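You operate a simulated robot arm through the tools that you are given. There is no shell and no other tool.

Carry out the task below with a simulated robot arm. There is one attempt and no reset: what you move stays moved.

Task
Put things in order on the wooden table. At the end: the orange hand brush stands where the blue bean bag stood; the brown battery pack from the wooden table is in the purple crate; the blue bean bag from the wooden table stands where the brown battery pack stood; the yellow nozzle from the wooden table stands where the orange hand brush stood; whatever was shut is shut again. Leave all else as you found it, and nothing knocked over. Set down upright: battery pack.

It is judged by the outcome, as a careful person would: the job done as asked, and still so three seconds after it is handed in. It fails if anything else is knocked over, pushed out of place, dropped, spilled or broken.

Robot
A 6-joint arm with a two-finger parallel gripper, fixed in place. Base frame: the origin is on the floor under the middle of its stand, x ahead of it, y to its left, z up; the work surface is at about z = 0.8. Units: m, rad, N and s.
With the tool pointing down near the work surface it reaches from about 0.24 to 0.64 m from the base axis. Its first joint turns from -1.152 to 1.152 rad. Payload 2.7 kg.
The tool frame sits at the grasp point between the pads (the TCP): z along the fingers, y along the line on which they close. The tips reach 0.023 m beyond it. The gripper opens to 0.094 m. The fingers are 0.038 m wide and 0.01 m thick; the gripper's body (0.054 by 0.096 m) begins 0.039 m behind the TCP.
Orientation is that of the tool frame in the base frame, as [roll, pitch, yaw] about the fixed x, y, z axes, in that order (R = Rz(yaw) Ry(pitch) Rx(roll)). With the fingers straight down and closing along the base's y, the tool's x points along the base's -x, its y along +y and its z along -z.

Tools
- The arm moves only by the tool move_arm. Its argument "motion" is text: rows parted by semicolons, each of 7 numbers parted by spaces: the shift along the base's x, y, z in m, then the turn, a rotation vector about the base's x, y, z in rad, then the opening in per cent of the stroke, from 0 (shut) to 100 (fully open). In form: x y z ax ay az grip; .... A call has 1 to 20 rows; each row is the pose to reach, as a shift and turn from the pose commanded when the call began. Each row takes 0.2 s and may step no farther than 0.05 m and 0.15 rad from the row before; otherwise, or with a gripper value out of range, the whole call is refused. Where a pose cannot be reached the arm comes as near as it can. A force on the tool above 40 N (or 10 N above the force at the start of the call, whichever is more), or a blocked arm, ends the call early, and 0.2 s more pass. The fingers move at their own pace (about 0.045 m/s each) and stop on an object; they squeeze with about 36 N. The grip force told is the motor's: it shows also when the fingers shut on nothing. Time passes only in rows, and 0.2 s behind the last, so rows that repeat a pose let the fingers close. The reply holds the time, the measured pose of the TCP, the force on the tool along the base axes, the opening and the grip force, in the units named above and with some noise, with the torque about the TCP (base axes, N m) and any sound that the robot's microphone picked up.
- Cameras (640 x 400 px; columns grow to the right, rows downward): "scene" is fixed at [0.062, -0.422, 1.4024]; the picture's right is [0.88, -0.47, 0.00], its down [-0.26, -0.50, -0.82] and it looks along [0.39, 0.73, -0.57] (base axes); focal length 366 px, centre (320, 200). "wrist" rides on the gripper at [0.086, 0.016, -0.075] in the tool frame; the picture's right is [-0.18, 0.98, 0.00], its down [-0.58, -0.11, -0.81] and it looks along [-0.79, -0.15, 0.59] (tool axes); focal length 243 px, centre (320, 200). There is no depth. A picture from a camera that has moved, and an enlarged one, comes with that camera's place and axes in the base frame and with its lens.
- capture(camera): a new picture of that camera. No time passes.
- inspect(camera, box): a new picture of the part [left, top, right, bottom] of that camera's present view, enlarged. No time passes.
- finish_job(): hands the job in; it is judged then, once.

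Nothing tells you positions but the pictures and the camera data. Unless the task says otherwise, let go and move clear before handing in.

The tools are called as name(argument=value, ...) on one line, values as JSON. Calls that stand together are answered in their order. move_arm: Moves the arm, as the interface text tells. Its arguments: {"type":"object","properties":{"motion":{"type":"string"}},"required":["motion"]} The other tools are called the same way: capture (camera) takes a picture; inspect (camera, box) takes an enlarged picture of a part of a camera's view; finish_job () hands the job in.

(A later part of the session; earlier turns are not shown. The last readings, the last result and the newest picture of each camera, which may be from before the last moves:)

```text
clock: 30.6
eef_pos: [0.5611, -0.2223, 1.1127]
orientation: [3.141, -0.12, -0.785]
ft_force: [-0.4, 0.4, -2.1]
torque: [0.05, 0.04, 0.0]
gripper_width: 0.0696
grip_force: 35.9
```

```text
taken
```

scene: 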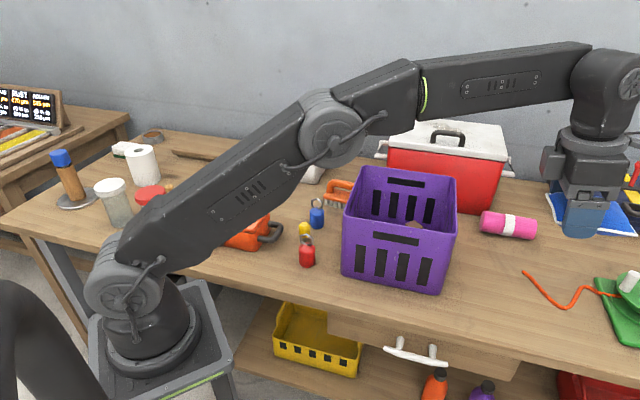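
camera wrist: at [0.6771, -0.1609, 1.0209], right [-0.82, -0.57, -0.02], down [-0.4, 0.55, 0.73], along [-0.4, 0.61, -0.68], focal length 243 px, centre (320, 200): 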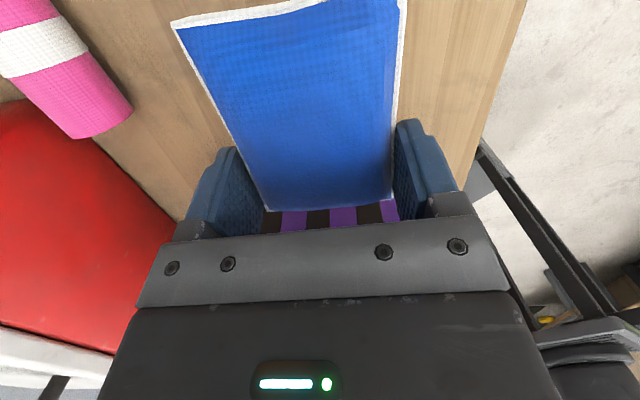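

The bag is up at z≈1.11 and clear. I'll swing it across to above the battery's old spot, turning the tool back so the bag's long side lines up with where the battery stood.

move_arm(motion="-0.0149 0.0415 0 0 0 -0.0827 0; -0.0299 0.0831 0 0 0 -0.1654 0; -0.0448 0.1246 0 0 0 -0.2481 0; -0.0598 0.1661 0 0 0 -0.3308 0; -0.0747 0.2076 0 0 0 -0.4135 0; -0.0896 0.2492 0 0 0 -0.4962 0; -0.1046 0.2907 0 0 0 -0.5789 0; -0.1195 0.3322 0 0 0 -0.6616 0; -0.1345 0.3738 0 0 0 -0.7443 0; -0.1494 0.4153 0 0 0 -0.827 0; -0.1643 0.4568 0 0 0 -0.9097 0; -0.1793 0.4984 0 0 0 -0.9924 0; -0.1942 0.5399 0 0 0 -1.0751 0; -0.2092 0.5814 0 0 0 -1.1578 0; -0.2241 0.6229 0 0 0 -1.2405 0; -0.239 0.6645 0 0 0 -1.3232 0; -0.254 0.706 0 0 0 -1.406 0; -0.254 0.706 0 0 0 -1.406 0; -0.254 0.706 0 0 0 -1.406 0")

capture(camera="wrist")

capture(camera="scene")

```text
clock: 34.6
eef_pos: [0.3098, 0.4813, 1.115]
orientation: [3.141, -0.121, -2.19]
ft_force: [-0.7, 1.1, -1.2]
torque: [0.03, -0.04, -0.01]
gripper_width: 0.0699
grip_force: 36.2
```

```text
taken
camera wrist: at [0.2519, 0.428, 1.1983], right [-0.69, 0.72, -0.02], down [0.48, 0.49, 0.73], along [0.54, 0.5, -0.68], focal length 243 px, centre (320, 200)
```

wrist: 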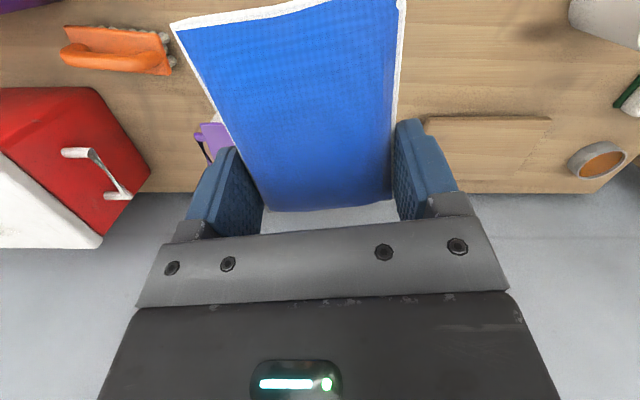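

```text
taken
```

scene: 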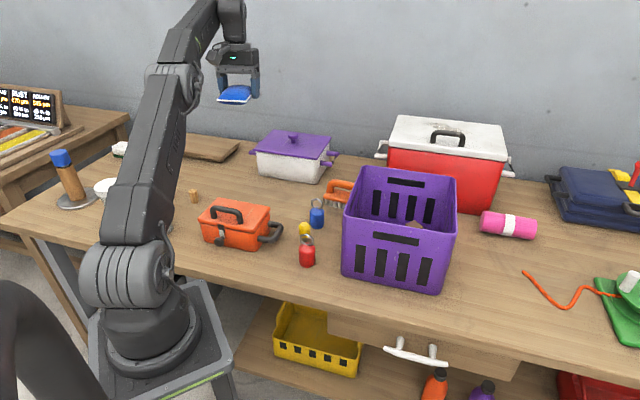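

The bag is over the battery's former spot. I'll lower it most of the way.

move_arm(motion="-0.001 0.002 -0.04 0 0 0 0; -0.002 0.004 -0.08 0 0 0 0; -0.002 0.004 -0.12 0 0 0 0; -0.002 0.004 -0.16 0 0 0 0; -0.002 0.004 -0.2 0 0 0 0; -0.002 0.004 -0.235 0 0 0 0; -0.002 0.004 -0.265 0 0 0 0; -0.002 0.004 -0.265 0 0 0 0")

capture(camera="wrist")

inspect(camera="scene", box=[180, 90, 320, 260])

```text
clock: 36.4
eef_pos: [0.3048, 0.4871, 0.8434]
orientation: [3.141, -0.121, -2.19]
ft_force: [-0.6, 0.4, -2.6]
torque: [0.06, -0.03, -0.01]
gripper_width: 0.0698
grip_force: 36.3
```

```text
taken
camera wrist: at [0.2463, 0.4341, 0.9277], right [-0.69, 0.72, -0.02], down [0.48, 0.49, 0.73], along [0.54, 0.5, -0.68], focal length 243 px, centre (320, 200)
```

wrist: 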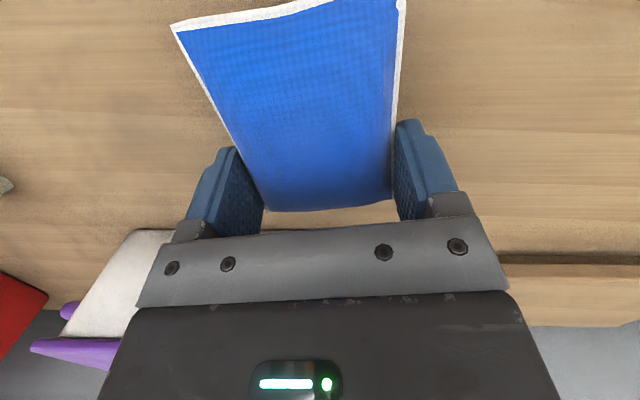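

```text
2.35 times, centred on (250, 175) of scene
camera zoom: at [0.062, -0.422, 1.4024], right [0.88, -0.47, 0.0], down [-0.26, -0.5, -0.82], along [0.39, 0.73, -0.57], focal length 861 px, centre (485, 259)
```

zoom: 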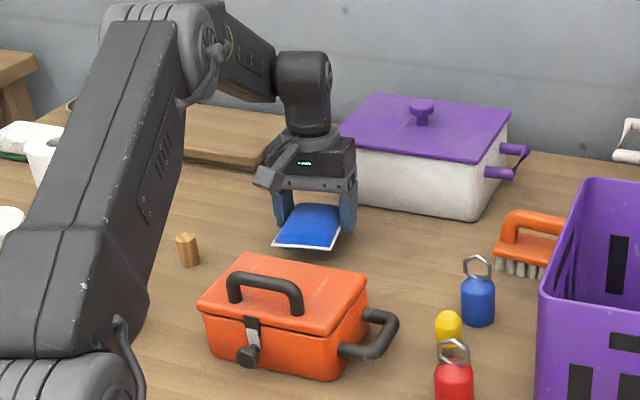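

The bag is about 1.5 cm above the table at the battery's old spot. I'll set it down slowly and release.

move_arm(motion="0.002 -0.001 -0.006 0 0 0 0; 0.003 -0.002 -0.011 0 0 0 0; 0.003 -0.002 -0.014 0 0 0 0; 0.003 -0.002 -0.016 0 0 0 0; 0.003 -0.002 -0.016 0 0 0 0")

```text
clock: 37.6
eef_pos: [0.3078, 0.4857, 0.8307]
orientation: [-3.141, -0.121, -2.189]
ft_force: [0.0, -0.6, -2.6]
torque: [0.04, -0.04, -0.02]
gripper_width: 0.0696
grip_force: 36.3
```

The load is still on the gripper, so it isn't down yet. I'll lower a few more millimetres.

move_arm(motion="0 0 -0.002 0 0 0 0; 0 0 -0.003 0 0 0 0; 0 0 -0.004 0 0 0 0; 0 0 -0.004 0 0 0 0")

```text
clock: 38.6
eef_pos: [0.3082, 0.4871, 0.8271]
orientation: [-3.141, -0.121, -2.189]
ft_force: [0.1, -0.1, -2.1]
torque: [0.04, -0.03, 0.02]
gripper_width: 0.07
grip_force: 35.7
```

Nearly at the height where I picked it up (0.826). I'll lower another 1.5 mm and open the fingers.

move_arm(motion="0 0 -0.001 0 0 0 0; 0 0 -0.0015 0 0 0 0; 0 0 -0.0015 0 0 0 85; 0 0 -0.0015 0 0 0 95; 0 0 -0.0015 0 0 0 100; 0 0 -0.0015 0 0 0 100; 0 0 -0.0015 0 0 0 100")

capture(camera="wrist")

inspect(camera="scene", box=[180, 90, 320, 260])

```text
clock: 40.2
eef_pos: [0.3059, 0.486, 0.8241]
orientation: [3.142, -0.119, -2.191]
ft_force: [0.5, 0.4, 0.0]
torque: [0.0, 0.03, 0.0]
gripper_width: 0.0939
grip_force: 0.0
```

```text
taken
camera wrist: at [0.2492, 0.4334, 0.9089], right [-0.69, 0.72, -0.02], down [0.48, 0.49, 0.73], along [0.54, 0.5, -0.68], focal length 243 px, centre (320, 200)
```

wrist: 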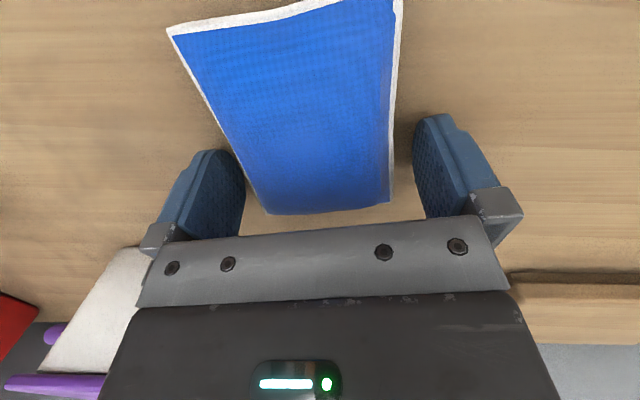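

```text
2.35 times, centred on (250, 175) of scene
camera zoom: at [0.062, -0.422, 1.4024], right [0.88, -0.47, 0.0], down [-0.26, -0.5, -0.82], along [0.39, 0.73, -0.57], focal length 861 px, centre (485, 259)
```

zoom: 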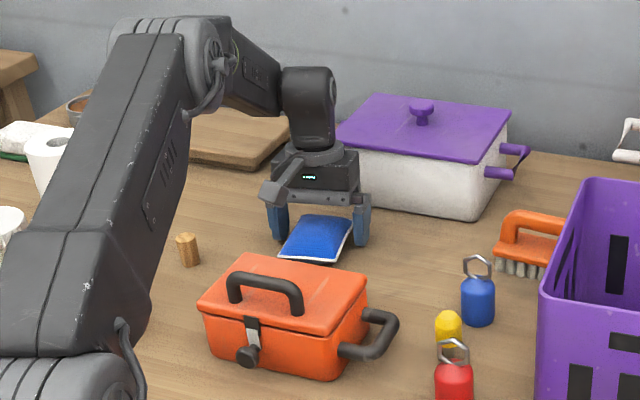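

The bag lies flat where the battery stood. I'll rise, straighten the tool, and then look at the brush.

move_arm(motion="0 0 0.02 0 0 0 100; 0 0 0.05 0 0 0 100; 0 0 0.09 0.024 -0.017 0 100; 0 0 0.13 0.049 -0.035 0 100; 0 0 0.17 0.073 -0.052 0 100; 0 0 0.21 0.0977 -0.0697 0 100; 0 0 0.25 0.0977 -0.0697 0 100; 0 0 0.25 0.0977 -0.0697 0 100")

inspect(camera="scene", box=[180, 90, 380, 260])

capture(camera="wrist")

```text
clock: 42.0
eef_pos: [0.3046, 0.4832, 1.0743]
orientation: [-3.141, 0.0, -2.19]
ft_force: [-0.4, 0.0, -0.1]
torque: [0.01, 0.0, -0.02]
gripper_width: 0.0941
grip_force: 0.1
```

```text
2.35 times, centred on (280, 175) of scene
camera zoom: at [0.062, -0.422, 1.4024], right [0.88, -0.47, 0.0], down [-0.26, -0.5, -0.82], along [0.39, 0.73, -0.57], focal length 861 px, centre (414, 259)
```

zoom: 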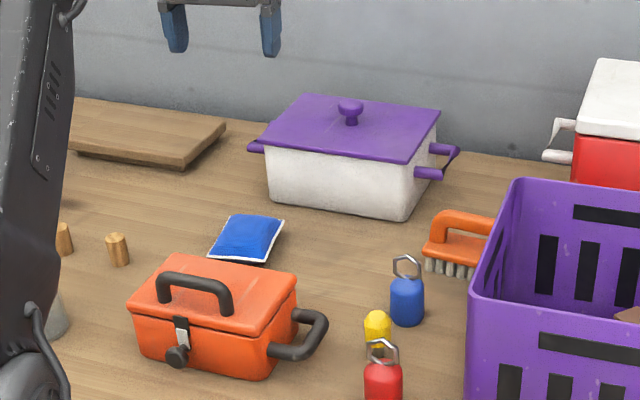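

```text
taken
camera wrist: at [0.2407, 0.4221, 1.1484], right [-0.69, 0.72, 0.0], down [0.43, 0.41, 0.81], along [0.58, 0.56, -0.59], focal length 243 px, centre (320, 200)
```

wrist: 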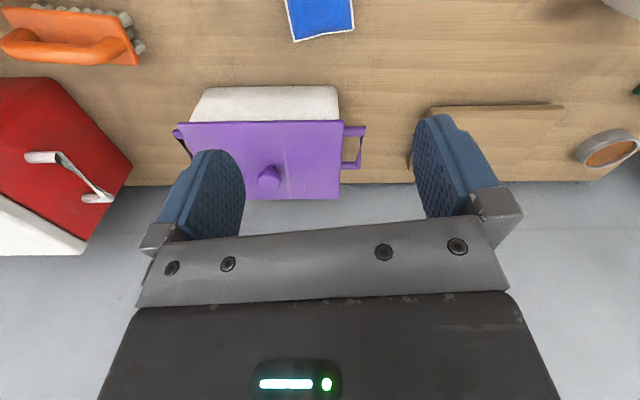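

The bag sits at about (0.30, 0.466), matching the battery's old place. Next I'll move to where the wrist camera sees the brush well.

move_arm(motion="0.0158 -0.0413 0 0 0 -0.0717 100; 0.0317 -0.0827 0 0 0 -0.1433 100; 0.0475 -0.124 0 0 0 -0.215 100; 0.0633 -0.1653 0 0 0 -0.2867 100; 0.0792 -0.2067 0 0 0 -0.3583 100; 0.095 -0.248 0 0 0 -0.43 100; 0.095 -0.248 0 0 0 -0.43 100")

capture(camera="wrist")

inspect(camera="wrist", box=[240, 0, 440, 140])

```text
clock: 43.6
eef_pos: [0.4018, 0.2377, 1.0749]
orientation: [-3.14, 0.001, -2.619]
ft_force: [-0.2, -0.2, -0.3]
torque: [0.0, -0.02, 0.01]
gripper_width: 0.0943
grip_force: 0.1
```

```text
taken
camera wrist: at [0.3171, 0.2079, 1.149], right [-0.33, 0.94, 0.0], down [0.56, 0.2, 0.81], along [0.76, 0.27, -0.59], focal length 243 px, centre (320, 200)
```

wrist: 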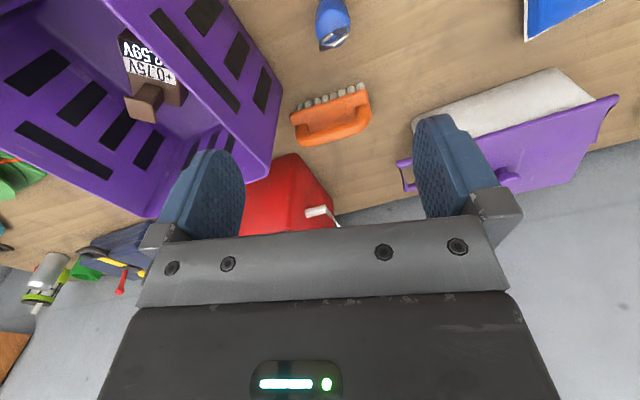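

```text
2.86 times, centred on (340, 70) of wrist
camera zoom: at [0.3171, 0.2079, 1.149], right [-0.33, 0.94, 0.0], down [0.56, 0.2, 0.81], along [0.76, 0.27, -0.59], focal length 693 px, centre (263, 571)
```

zoom: 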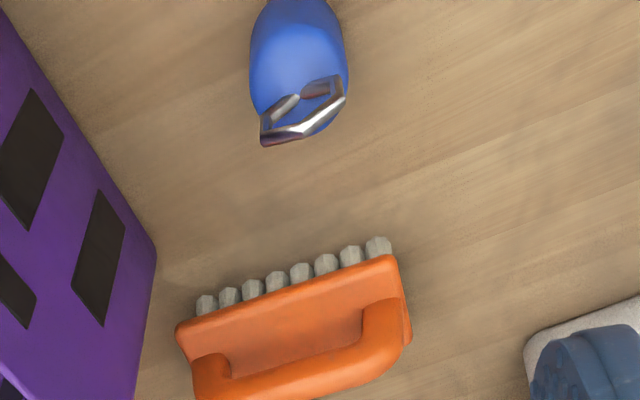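

The brush is centred near (0.518, 0.296), its handle running at about 128°, with the crate's corner only a few centimetres beyond its right end. I'll move above its left half, turned to close across the handle with the camera on the side away from the crate.

move_arm(motion="0.0097 0.0082 0 0 0 -0.142 100; 0.0194 0.0164 0 0 0 -0.284 100; 0.0291 0.0246 0 0 0 -0.427 100; 0.0388 0.0328 0 0 0 -0.569 100; 0.0485 0.041 0 0 0 -0.711 100; 0.0582 0.0492 0 0 0 -0.853 100; 0.0679 0.0574 -0.01 0 0 -0.995 100; 0.0776 0.0656 -0.02 0 0 -1.138 100; 0.0873 0.0738 -0.04 0 0 -1.28 100; 0.097 0.082 -0.06 0 0 -1.422 100; 0.097 0.082 -0.075 0 0 -1.422 100; 0.097 0.082 -0.075 0 0 -1.422 100")

capture(camera="wrist")

capture(camera="scene")

```text
clock: 46.2
eef_pos: [0.499, 0.3192, 1.0004]
orientation: [3.141, -0.001, 2.238]
ft_force: [0.2, 0.3, -0.8]
torque: [0.01, 0.0, 0.02]
gripper_width: 0.0939
grip_force: 0.1
```

```text
taken
camera wrist: at [0.4579, 0.3985, 1.0748], right [0.89, 0.47, 0.0], down [0.28, -0.52, 0.81], along [0.38, -0.71, -0.59], focal length 243 px, centre (320, 200)
```

wrist: 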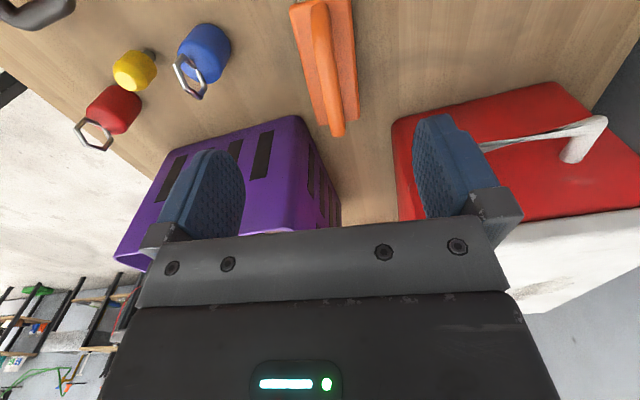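

```text
taken
```

scene: 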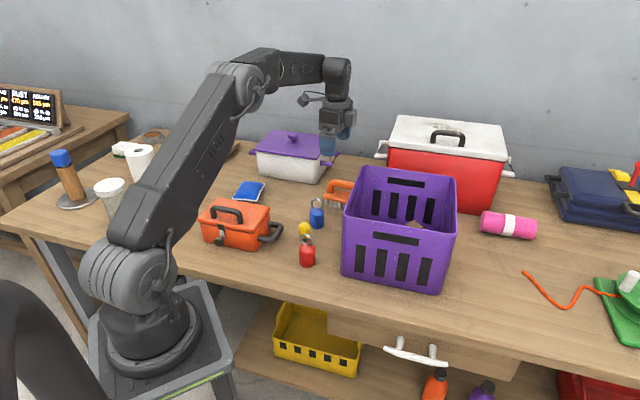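

inspect(camera="wrist", box=[250, 0, 410, 150])

inspect(camera="wrist", box=[60, 0, 260, 160])

inspect(camera="scene", box=[290, 100, 390, 220])

```text
2.67 times, centred on (330, 75) of wrist
camera zoom: at [0.4579, 0.3985, 1.0748], right [0.89, 0.47, 0.0], down [0.28, -0.52, 0.81], along [0.38, -0.71, -0.59], focal length 647 px, centre (293, 533)
```

zoom: 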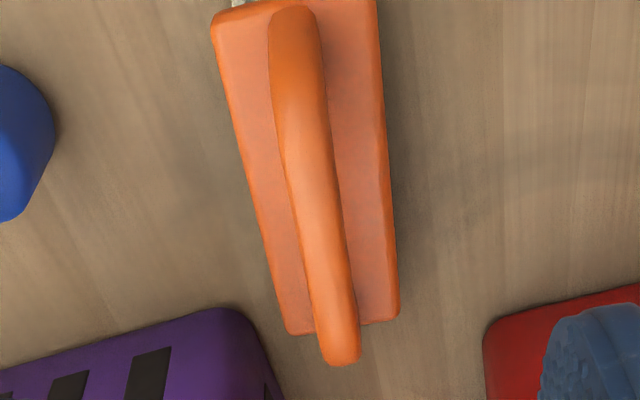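

```text
2.50 times, centred on (160, 80) of wrist
camera zoom: at [0.4579, 0.3985, 1.0748], right [0.89, 0.47, 0.0], down [0.28, -0.52, 0.81], along [0.38, -0.71, -0.59], focal length 606 px, centre (720, 500)
```

zoom: 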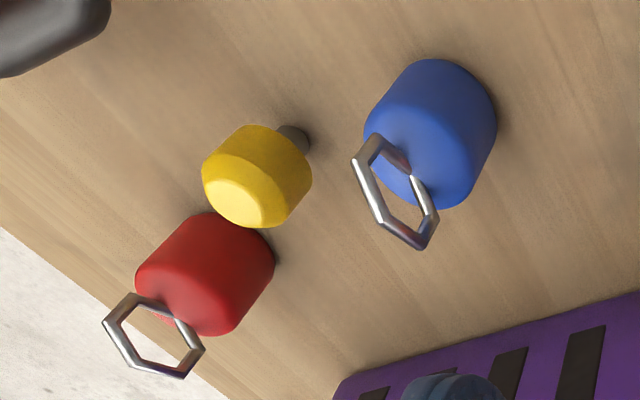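

```text
3.33 times, centred on (340, 160) of scene
camera zoom: at [0.062, -0.422, 1.4024], right [0.88, -0.47, 0.0], down [-0.26, -0.5, -0.82], along [0.39, 0.73, -0.57], focal length 1220 px, centre (253, 333)
```

zoom: 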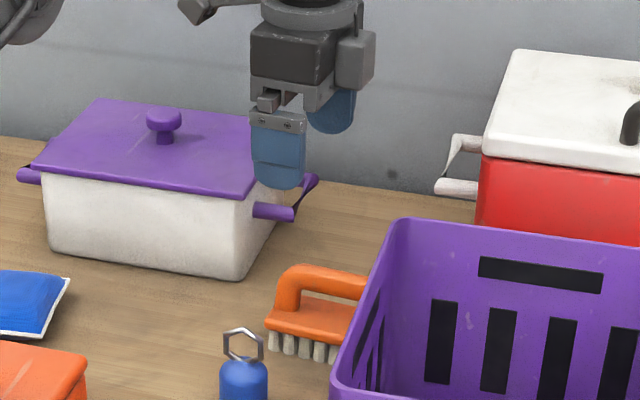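

The handle's top is at z≈0.87 with the block top at 0.83; the brush is centred at about (0.524, 0.298). I'll tilt the tool 0.1 rad (to gain reach later), line up on the left part of the handle and go down partway.

move_arm(motion="0.0037 0.0003 -0.02 -0.0262 -0.0206 0 100; 0.0074 0.0006 -0.04 -0.0524 -0.0413 0 100; 0.0074 0.0006 -0.06 -0.0786 -0.0619 0 100; 0.0074 0.0006 -0.08 -0.0786 -0.0619 0 70; 0.0074 0.0006 -0.095 -0.0786 -0.0619 0 60; 0.0074 0.0006 -0.095 -0.0786 -0.0619 0 60")

capture(camera="wrist")

inspect(camera="scene", box=[290, 100, 390, 220])

```text
clock: 47.6
eef_pos: [0.5071, 0.3194, 0.9055]
orientation: [-3.141, 0.098, 2.24]
ft_force: [-0.4, 0.0, -0.2]
torque: [0.01, 0.0, 0.01]
gripper_width: 0.0565
grip_force: 0.1
```

```text
taken
camera wrist: at [0.4616, 0.4031, 0.9701], right [0.88, 0.47, 0.02], down [0.22, -0.46, 0.86], along [0.41, -0.76, -0.51], focal length 243 px, centre (320, 200)
```

wrist: 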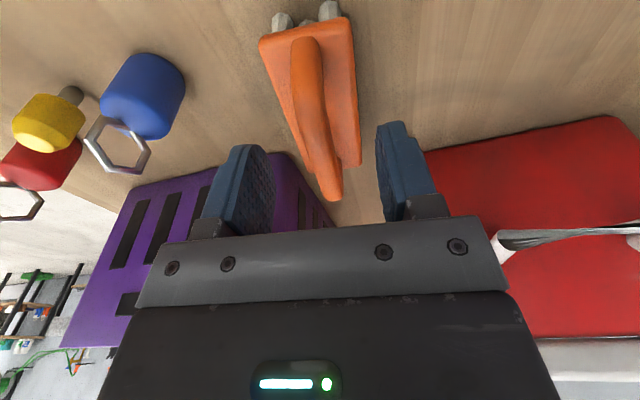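

```text
3.33 times, centred on (340, 160) of scene
camera zoom: at [0.062, -0.422, 1.4024], right [0.88, -0.47, 0.0], down [-0.26, -0.5, -0.82], along [0.39, 0.73, -0.57], focal length 1220 px, centre (253, 333)
```

zoom: 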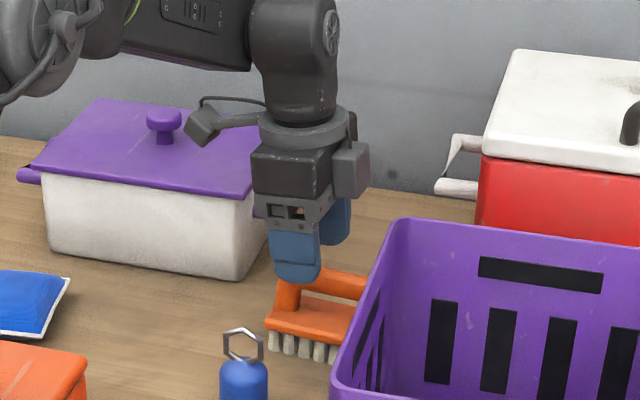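

The handle is centred between the fingers. I'll go down to z≈0.862 and close on it.

move_arm(motion="0 0 -0.015 0 0 0 60; 0 0 -0.03 0 0 0 60; 0 0 -0.039 0 0 0 60; 0 0 -0.0435 0 0 0 60; 0 0 -0.0435 0 0 0 60; 0 0 -0.0435 0 0 0 30; 0 0 -0.0435 0 0 0 10; 0 0 -0.0435 0 0 0 0; 0 0 -0.0435 0 0 0 0; 0 0 -0.0435 0 0 0 0")

capture(camera="wrist")

inspect(camera="scene", box=[290, 100, 390, 220])

```text
clock: 49.8
eef_pos: [0.5075, 0.321, 0.8622]
orientation: [-3.141, 0.1, 2.241]
ft_force: [0.6, 0.4, -0.6]
torque: [0.03, -0.01, -0.04]
gripper_width: 0.0156
grip_force: 36.0
```

```text
taken
camera wrist: at [0.4611, 0.4039, 0.9272], right [0.88, 0.47, 0.02], down [0.22, -0.46, 0.86], along [0.41, -0.76, -0.51], focal length 243 px, centre (320, 200)
```

wrist: 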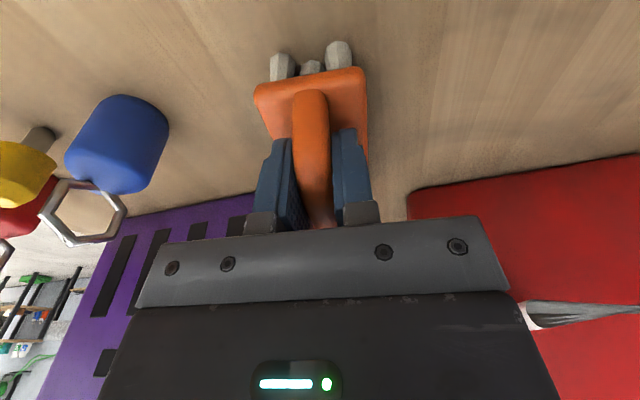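

```text
3.33 times, centred on (340, 160) of scene
camera zoom: at [0.062, -0.422, 1.4024], right [0.88, -0.47, 0.0], down [-0.26, -0.5, -0.82], along [0.39, 0.73, -0.57], focal length 1220 px, centre (253, 333)
```

zoom: 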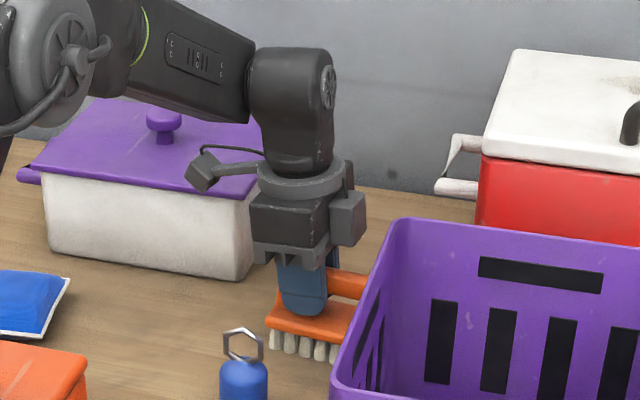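

The handle is held (opening 0.0156, 36 N). I'll lift and check that the brush stays level.

move_arm(motion="0 0 0.01 0 0 0 0; 0 0 0.03 0 0 0 0; 0 0 0.06 0 0 0 0; 0 0 0.1 0 0 0 0; 0 0 0.14 0 0 0 0; 0 0 0.14 0 0 0 0")

capture(camera="wrist")

capture(camera="scene")

```text
clock: 51.2
eef_pos: [0.5073, 0.3213, 1.0009]
orientation: [3.141, 0.1, 2.241]
ft_force: [-0.3, 0.2, -1.0]
torque: [0.05, 0.04, -0.03]
gripper_width: 0.0157
grip_force: 36.6
```

```text
taken
camera wrist: at [0.4618, 0.4044, 1.0657], right [0.88, 0.47, 0.02], down [0.22, -0.46, 0.86], along [0.41, -0.76, -0.51], focal length 243 px, centre (320, 200)
```

wrist: 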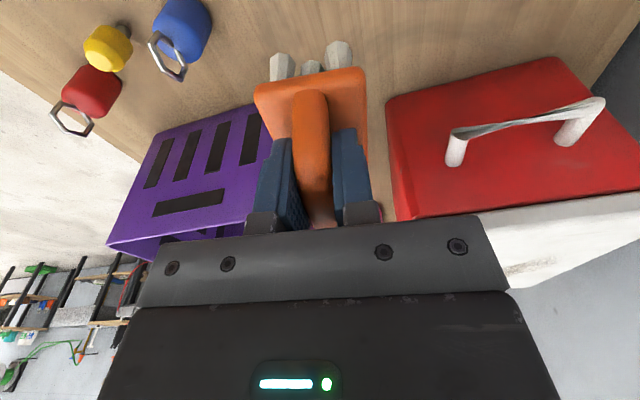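

```text
taken
```

scene: 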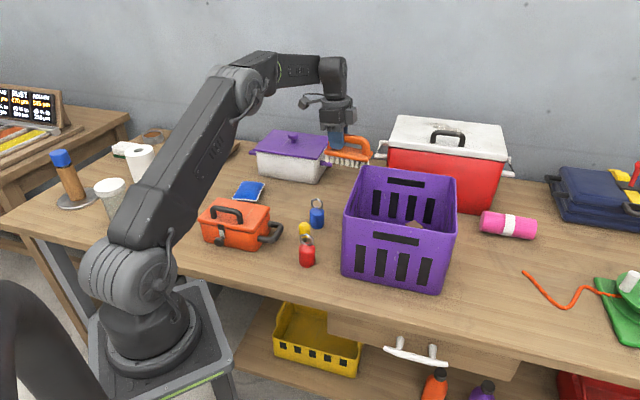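

The brush is held level. I'll rise clear of the crate rim, draw inward, and swing round to the right side while turning the brush to its target heading.

move_arm(motion="0 0 0.03 0 0 0 0; 0 0 0.06 0 0 0 0; -0.015 -0.02 0.09 0 0 0 0; -0.035 -0.045 0.11 0 0 0 0; -0.055 -0.075 0.12 0 0 0.12 0; -0.07 -0.11 0.12 0 0 0.243 0; -0.0607 -0.1461 0.12 0 0 0.365 0; -0.0514 -0.1822 0.12 0 0 0.488 0; -0.0421 -0.2183 0.12 0 0 0.61 0; -0.0328 -0.2544 0.12 0 0 0.732 0; -0.0235 -0.2905 0.12 0 0 0.855 0; -0.0142 -0.3266 0.12 0 0 0.977 0; -0.0049 -0.3627 0.12 0 0 1.1 0; 0.0044 -0.3988 0.12 0 0 1.222 0; 0.0137 -0.4349 0.12 0 0 1.345 0; 0.023 -0.471 0.12 0 0 1.345 0; 0.023 -0.471 0.12 0 0 1.345 0")

capture(camera="wrist")

capture(camera="scene")

```text
clock: 54.8
eef_pos: [0.5302, -0.1491, 1.1214]
orientation: [3.141, 0.101, -2.696]
ft_force: [-0.1, 0.3, -1.5]
torque: [-0.01, -0.01, -0.03]
gripper_width: 0.0153
grip_force: 36.1
```

```text
taken
camera wrist: at [0.4377, -0.1749, 1.1866], right [-0.26, 0.97, 0.02], down [0.5, 0.12, 0.86], along [0.83, 0.23, -0.51], focal length 243 px, centre (320, 200)
```

wrist: 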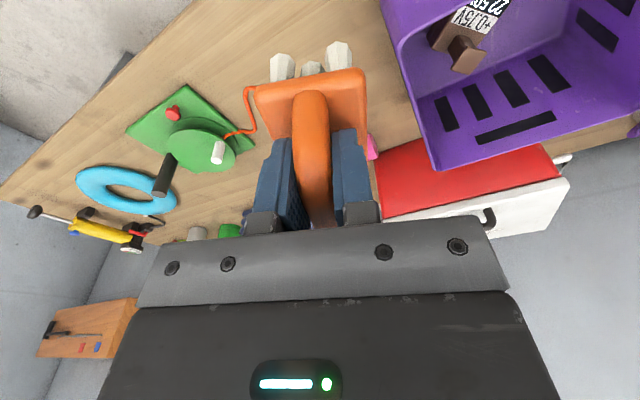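

```text
taken
```

scene: 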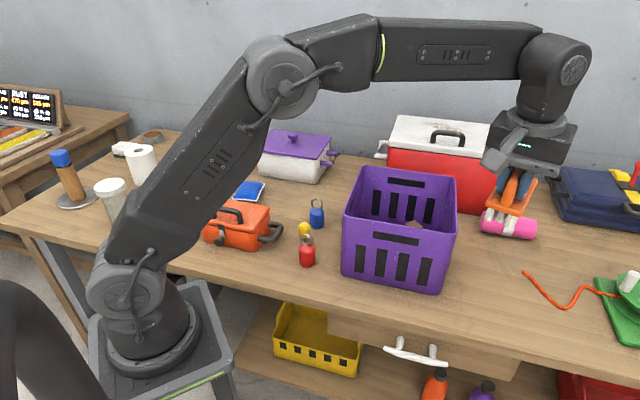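

The brush is on the right side, held level. I'll move out and down to above the bag's old spot, target brush centre (0.651, -0.112).

move_arm(motion="0.0191 0.005 -0.0322 0 0 0 0; 0.0382 0.01 -0.0644 0 0 0 0; 0.0574 0.0151 -0.0966 0 0 0 0; 0.0765 0.0201 -0.1288 0 0 0 0; 0.0956 0.0251 -0.161 0 0 0 0; 0.0956 0.0251 -0.2 0 0 0 0; 0.0956 0.0251 -0.225 0 0 0 0; 0.0956 0.0251 -0.225 0 0 0 0")

capture(camera="wrist")

capture(camera="scene")

inspect(camera="scene", box=[400, 100, 600, 310])

```text
clock: 56.6
eef_pos: [0.623, -0.1263, 0.8981]
orientation: [-3.141, 0.099, -2.697]
ft_force: [-0.1, 0.4, -1.5]
torque: [-0.03, 0.03, -0.04]
gripper_width: 0.0155
grip_force: 35.8
```

```text
taken
camera wrist: at [0.5327, -0.1516, 0.9627], right [-0.26, 0.97, 0.02], down [0.5, 0.12, 0.86], along [0.83, 0.23, -0.51], focal length 243 px, centre (320, 200)
```

wrist: 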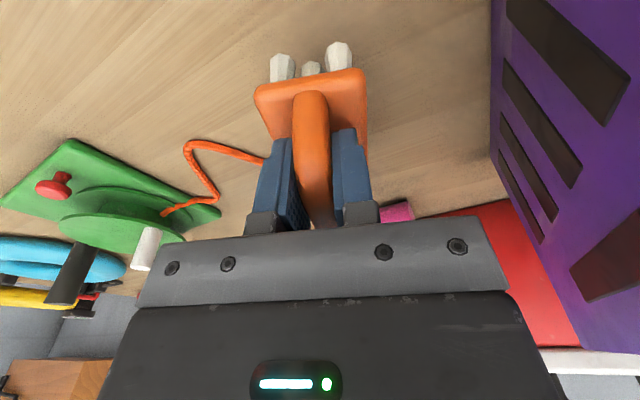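

```text
taken
```

scene: 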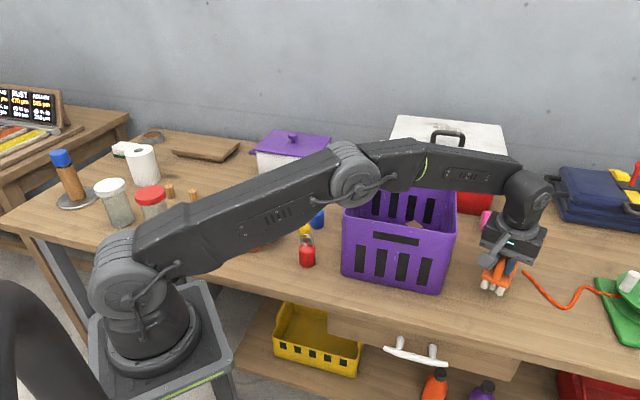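

```text
1.90 times, centred on (500, 205) of scene
camera zoom: at [0.062, -0.422, 1.4024], right [0.88, -0.47, 0.0], down [-0.26, -0.5, -0.82], along [0.38, 0.73, -0.57], focal length 697 px, centre (-23, 190)
```

zoom: 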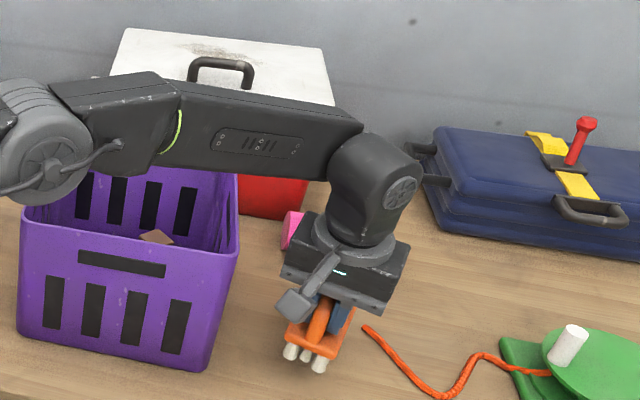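

The brush is 3.5 cm above the table at the target place, and the cord's end is clear of it. I'll lower it to contact.

move_arm(motion="0.002 0.001 -0.01 0 0 0 0; 0.003 0.002 -0.02 0 0 0 0; 0.003 0.002 -0.027 0 0 0 0; 0.003 0.002 -0.031 0 0 0 0; 0.003 0.002 -0.033 0 0 0 0; 0.003 0.002 -0.035 0 0 0 0; 0.003 0.002 -0.035 0 0 0 0")

inspect(camera="scene", box=[440, 200, 560, 310])

```text
clock: 58.2
eef_pos: [0.6291, -0.1228, 0.8627]
orientation: [-3.139, 0.101, -2.697]
ft_force: [0.4, -1.2, 3.7]
torque: [0.09, -0.04, -0.02]
gripper_width: 0.0154
grip_force: 36.0
```

```text
3.64 times, centred on (500, 255) of scene
camera zoom: at [0.0619, -0.422, 1.4024], right [0.88, -0.47, 0.0], down [-0.26, -0.5, -0.82], along [0.39, 0.73, -0.57], focal length 1330 px, centre (-334, 0)
```

zoom: 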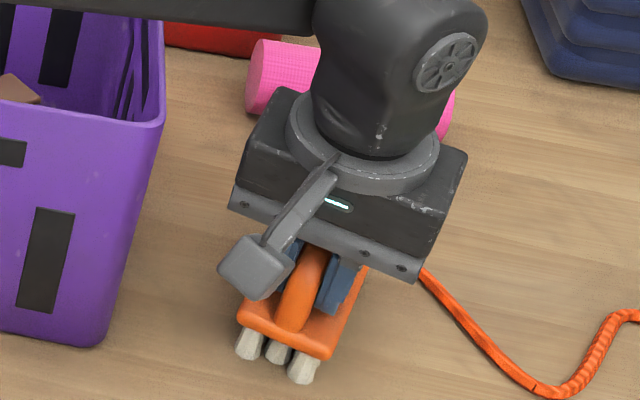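

The brush is resting on the table (contact force +3.7 N), centred at about (0.654, -0.111). I'll open and rise.

move_arm(motion="0 0 0 0 0 0 25; 0 0 0 0 0 0 45; 0 0 0 0 0 0 55; 0 0 0 0 0 0 55; 0 0 0.01 0 0 0 55; 0 0 0.03 0 0 0 55; 0 0 0.06 0 0 0 55; 0 0 0.09 0 0 0 55; -0.01 -0.01 0.12 0 0 0 55; -0.03 -0.03 0.15 0 0 0 55; -0.05 -0.05 0.18 0 0 0 55; -0.07 -0.07 0.21 0 0 0 55; -0.09 -0.09 0.235 0 0 0 55; -0.09 -0.09 0.235 0 0 0 55")

capture(camera="scene")

capture(camera="wrist")

```text
clock: 61.2
eef_pos: [0.5388, -0.2136, 1.0996]
orientation: [3.141, 0.1, -2.697]
ft_force: [0.9, -0.5, -0.1]
torque: [-0.02, 0.01, -0.03]
gripper_width: 0.0516
grip_force: 0.2
```

```text
taken
```

scene: 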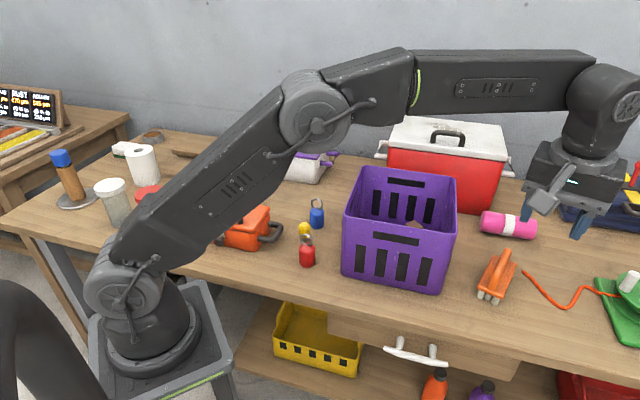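

```text
taken
camera wrist: at [0.4466, -0.2398, 1.1645], right [-0.26, 0.97, 0.02], down [0.5, 0.12, 0.86], along [0.83, 0.23, -0.51], focal length 243 px, centre (320, 200)
```

wrist: 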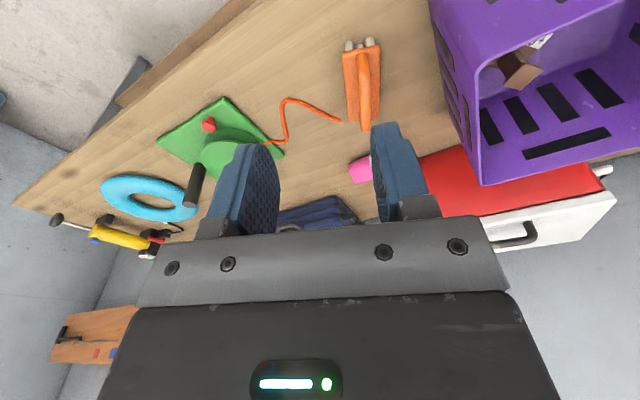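

The brush stands on its bristles where the bag was. Now the nozzle near (0.356, 0.214): I'll straighten the tool and move to a pose where the wrist camera sees it.

move_arm(motion="-0.0217 0.0358 0 -0.0215 0.045 0 55; -0.0434 0.0716 0 -0.043 0.0903 0 55; -0.0651 0.1073 0 -0.043 0.0903 0 55; -0.0868 0.1431 0 -0.043 0.0903 0 55; -0.1085 0.1789 0 -0.043 0.0903 0 55; -0.1303 0.2147 0 -0.043 0.0903 0 55; -0.152 0.2505 0 -0.043 0.0903 0 60; -0.1737 0.2862 0 -0.043 0.0903 0 60; -0.1954 0.322 -0.01 -0.043 0.0903 0 60; -0.2171 0.3578 -0.03 -0.043 0.0903 0 60; -0.2388 0.3936 -0.05 -0.043 0.0903 0 60; -0.2388 0.3936 -0.05 -0.043 0.0903 0 60")

capture(camera="wrist")

capture(camera="scene")

```text
clock: 63.8
eef_pos: [0.3012, 0.1814, 1.0482]
orientation: [-3.141, -0.001, -2.697]
ft_force: [0.6, 0.8, 0.6]
torque: [0.02, 0.04, -0.03]
gripper_width: 0.0562
grip_force: 0.2
```

```text
taken
camera wrist: at [0.2155, 0.1607, 1.1219], right [-0.26, 0.97, 0.0], down [0.57, 0.15, 0.81], along [0.78, 0.21, -0.59], focal length 243 px, centre (320, 200)
```

wrist: 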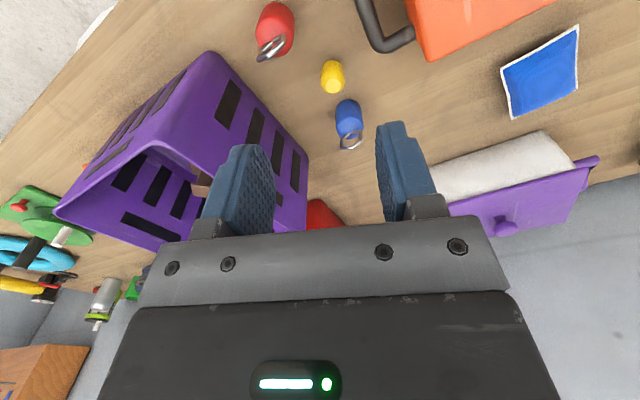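

```text
taken
```

scene: 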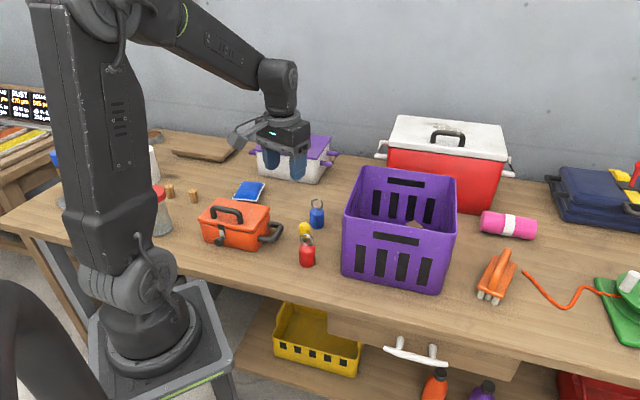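

inspect(camera="wrist", box=[240, 0, 420, 160])

inspect(camera="scene", box=[280, 185, 350, 275])

inspect(camera="scene", box=[460, 220, 560, 310])

```text
2.50 times, centred on (330, 80) of wrist
camera zoom: at [0.2155, 0.1607, 1.1219], right [-0.26, 0.97, 0.0], down [0.57, 0.15, 0.81], along [0.78, 0.21, -0.59], focal length 606 px, centre (295, 500)
```

zoom: 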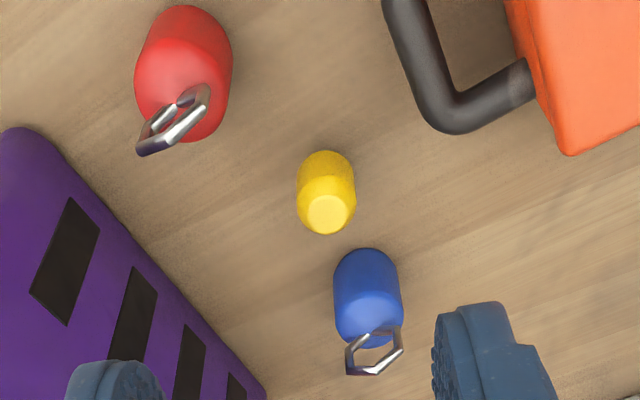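

```text
4.44 times, centred on (315, 230) of scene
camera zoom: at [0.062, -0.422, 1.4024], right [0.88, -0.47, 0.0], down [-0.26, -0.5, -0.82], along [0.38, 0.73, -0.57], focal length 1626 px, centre (342, 67)
```

zoom: 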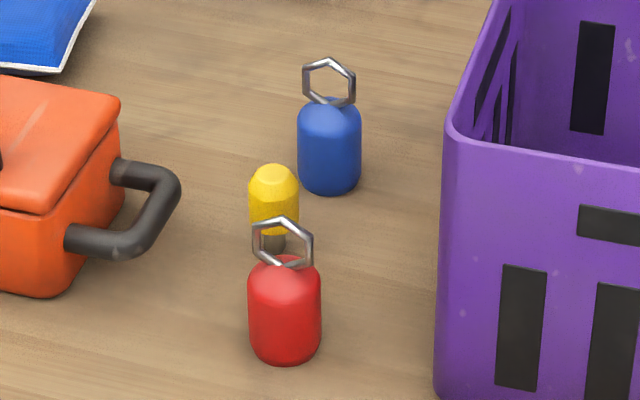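

```text
4.44 times, centred on (510, 265) of scene
camera zoom: at [0.062, -0.422, 1.4024], right [0.88, -0.47, 0.0], down [-0.26, -0.5, -0.82], along [0.38, 0.73, -0.57], focal length 1626 px, centre (-524, -89)
```

zoom: 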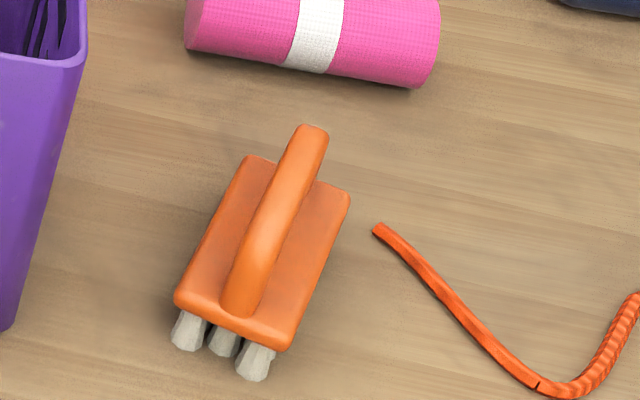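

The nozzle's body is centred at about (0.356, 0.213), top at z≈0.85, between the red weight (0.33, 0.148) and the blue one (0.41, 0.25). I'll move directly above it at z≈0.94 and verify the alignment.

move_arm(motion="0.018 0.0105 -0.03 0 0 0 60; 0.037 0.021 -0.06 0 0 0 60; 0.0548 0.0316 -0.09 0 0 0 60; 0.0548 0.0316 -0.108 0 0 0 60; 0.0548 0.0316 -0.108 0 0 0 60")

capture(camera="wrist")

inspect(camera="scene", box=[260, 130, 370, 275])

```text
clock: 65.0
eef_pos: [0.3543, 0.2103, 0.9386]
orientation: [3.141, 0.0, -2.698]
ft_force: [0.2, 0.1, -1.1]
torque: [-0.03, 0.0, -0.02]
gripper_width: 0.0561
grip_force: 0.0
```

```text
taken
camera wrist: at [0.2687, 0.188, 1.0122], right [-0.26, 0.97, 0.0], down [0.57, 0.15, 0.81], along [0.78, 0.21, -0.59], focal length 243 px, centre (320, 200)
```

wrist: 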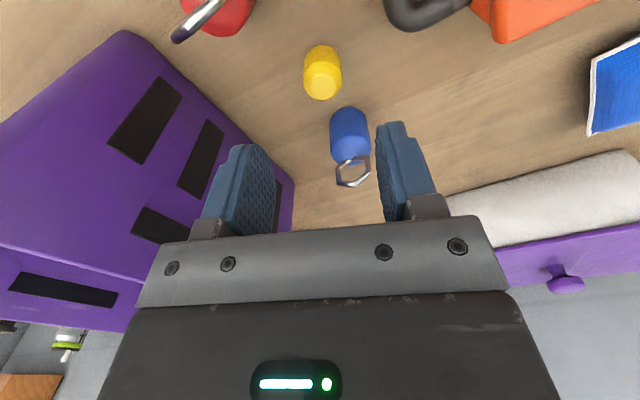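

```text
2.76 times, centred on (315, 202) of scene
camera zoom: at [0.062, -0.422, 1.4024], right [0.88, -0.47, 0.0], down [-0.26, -0.5, -0.82], along [0.39, 0.73, -0.57], focal length 1009 px, centre (334, 193)
```

zoom: 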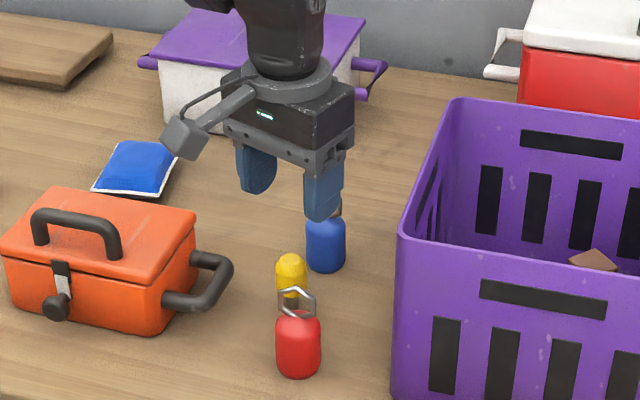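

The nozzle is nearly under the TCP. I'll enlarge to fine-tune, since it stands on a narrow stem.

inspect(camera="wrist", box=[280, 30, 380, 110])

inspect(camera="scene", box=[290, 205, 330, 255])

```text
5.00 times, centred on (330, 70) of wrist
camera zoom: at [0.2687, 0.188, 1.0122], right [-0.26, 0.97, 0.0], down [0.57, 0.15, 0.81], along [0.78, 0.21, -0.59], focal length 1213 px, centre (270, 850)
```

zoom: 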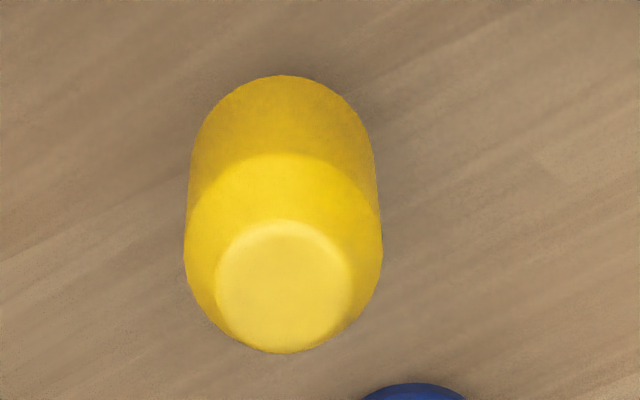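

```text
8.00 times, centred on (310, 230) of scene
camera zoom: at [0.062, -0.422, 1.4024], right [0.88, -0.47, 0.0], down [-0.26, -0.5, -0.82], along [0.39, 0.73, -0.57], focal length 2927 px, centre (400, -40)
```

zoom: 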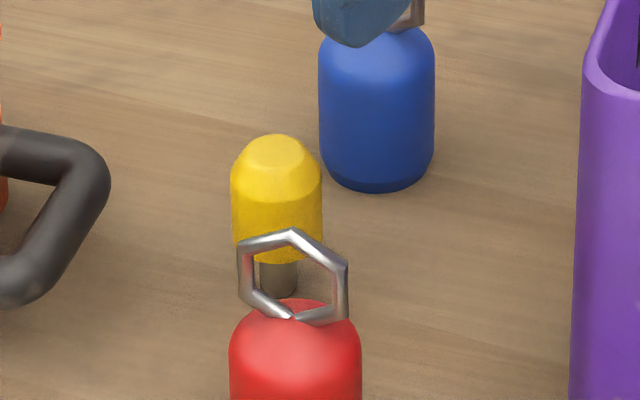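

The nozzle top is at about (0.3545, 0.213), only 2–3 mm from the TCP line. I'll correct for that and descend around it, then close gently.

move_arm(motion="0.001 0.0026 -0.02 0 0 0 60; 0.001 0.0026 -0.05 0 0 0 60; 0.001 0.0026 -0.075 0 0 0 60; 0.001 0.0026 -0.09 0 0 0 60; 0.001 0.0026 -0.096 0 0 0 60; 0.001 0.0026 -0.096 0 0 0 60")

capture(camera="wrist")

inspect(camera="scene", box=[260, 130, 370, 275])

```text
clock: 66.4
eef_pos: [0.3542, 0.2139, 0.8424]
orientation: [-3.141, 0.0, -2.697]
ft_force: [-0.3, -0.3, 0.5]
torque: [-0.02, -0.03, -0.03]
gripper_width: 0.0563
grip_force: 0.0
```

```text
taken
camera wrist: at [0.2693, 0.1925, 0.9163], right [-0.26, 0.97, 0.0], down [0.57, 0.15, 0.81], along [0.78, 0.21, -0.59], focal length 243 px, centre (320, 200)
```

wrist: 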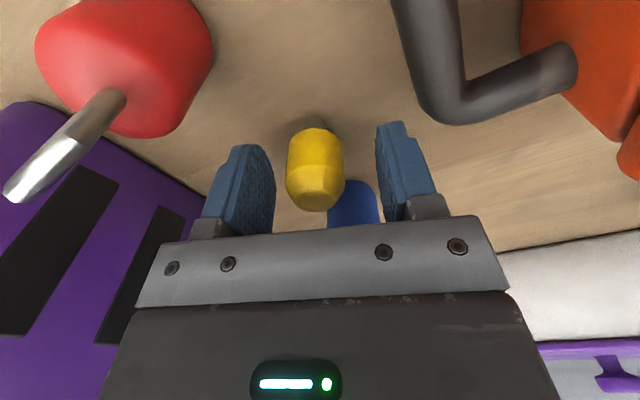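

```text
2.76 times, centred on (315, 202) of scene
camera zoom: at [0.062, -0.422, 1.4024], right [0.88, -0.47, 0.0], down [-0.26, -0.5, -0.82], along [0.39, 0.73, -0.57], focal length 1009 px, centre (334, 193)
```

zoom: 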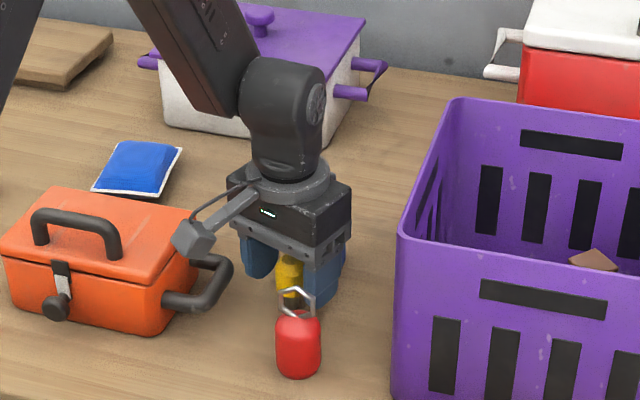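

The nozzle is between the fingers, about 2 mm off the middle. I'll nudge over and close.

move_arm(motion="0.0008 -0.0017 0 0 0 0 60; 0.0008 -0.0017 0 0 0 0 60; 0.0008 -0.0017 0 0 0 0 45; 0.0008 -0.0017 0 0 0 0 35; 0.0008 -0.0017 0 0 0 0 25; 0.0008 -0.0017 0 0 0 0 10; 0.0008 -0.0017 0 0 0 0 0; 0.0008 -0.0017 0 0 0 0 0; 0.0008 -0.0017 0 0 0 0 0")

capture(camera="wrist")

inspect(camera="scene", box=[260, 130, 370, 275])

```text
clock: 68.4
eef_pos: [0.3568, 0.2132, 0.8429]
orientation: [3.141, 0.001, -2.696]
ft_force: [-0.1, 0.0, 0.0]
torque: [0.0, -0.01, 0.01]
gripper_width: 0.0264
grip_force: 36.2
```

```text
taken
camera wrist: at [0.2708, 0.1908, 0.9164], right [-0.26, 0.97, 0.0], down [0.57, 0.15, 0.81], along [0.78, 0.21, -0.59], focal length 243 px, centre (320, 200)
```

wrist: 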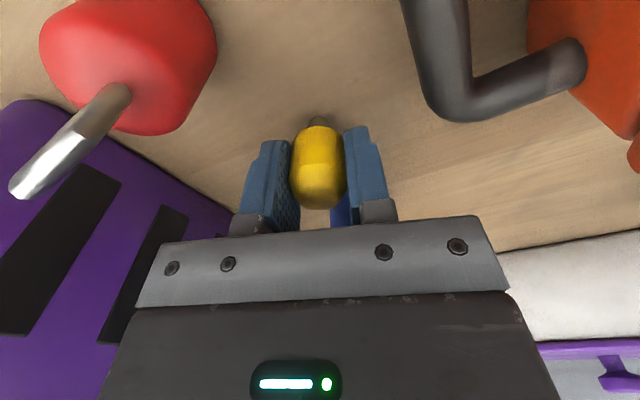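

```text
2.76 times, centred on (315, 202) of scene
camera zoom: at [0.062, -0.422, 1.4024], right [0.88, -0.47, 0.0], down [-0.26, -0.5, -0.82], along [0.39, 0.73, -0.57], focal length 1009 px, centre (334, 193)
```

zoom: 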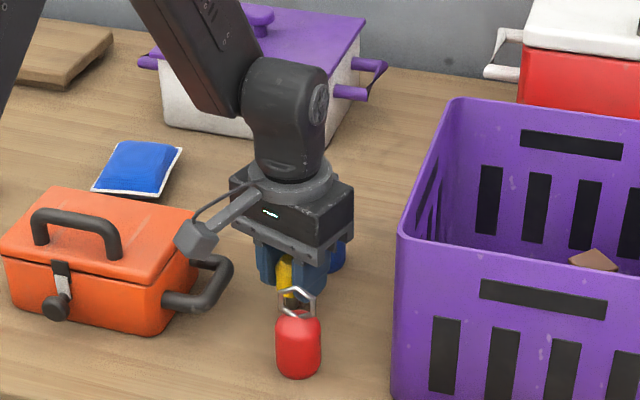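

The nozzle is gripped (opening 0.026). I'll lift it straight up.

move_arm(motion="0 0 0.01 0 0 0 0; 0 0 0.03 0 0 0 0; 0 0 0.06 0 0 0 0; 0 0 0.1 0 0 0 0; 0 0 0.14 0 0 0 0; 0 0 0.18 0 0 0 0; 0 0 0.2 0 0 0 0; 0 0 0.2 0 0 0 0")

capture(camera="wrist")

capture(camera="scene")

```text
clock: 70.2
eef_pos: [0.359, 0.2128, 1.0442]
orientation: [3.141, -0.002, -2.696]
ft_force: [0.7, 0.1, -0.7]
torque: [-0.02, -0.01, 0.01]
gripper_width: 0.0265
grip_force: 35.5
```

```text
taken
camera wrist: at [0.2732, 0.1907, 1.1181], right [-0.26, 0.97, 0.0], down [0.57, 0.15, 0.81], along [0.78, 0.21, -0.59], focal length 243 px, centre (320, 200)
```

wrist: 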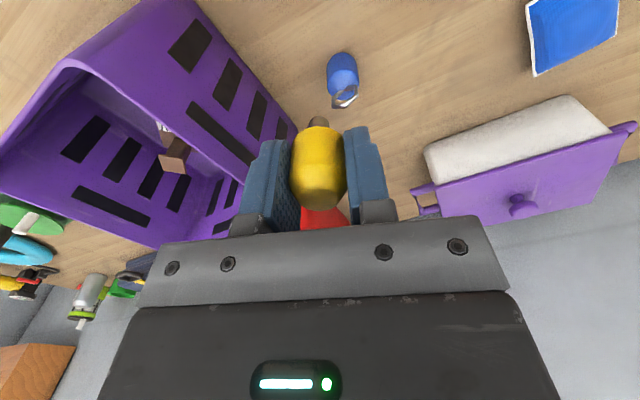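

```text
taken
```

scene: 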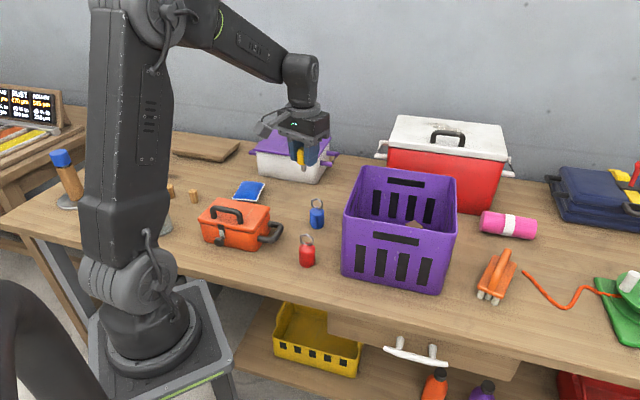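

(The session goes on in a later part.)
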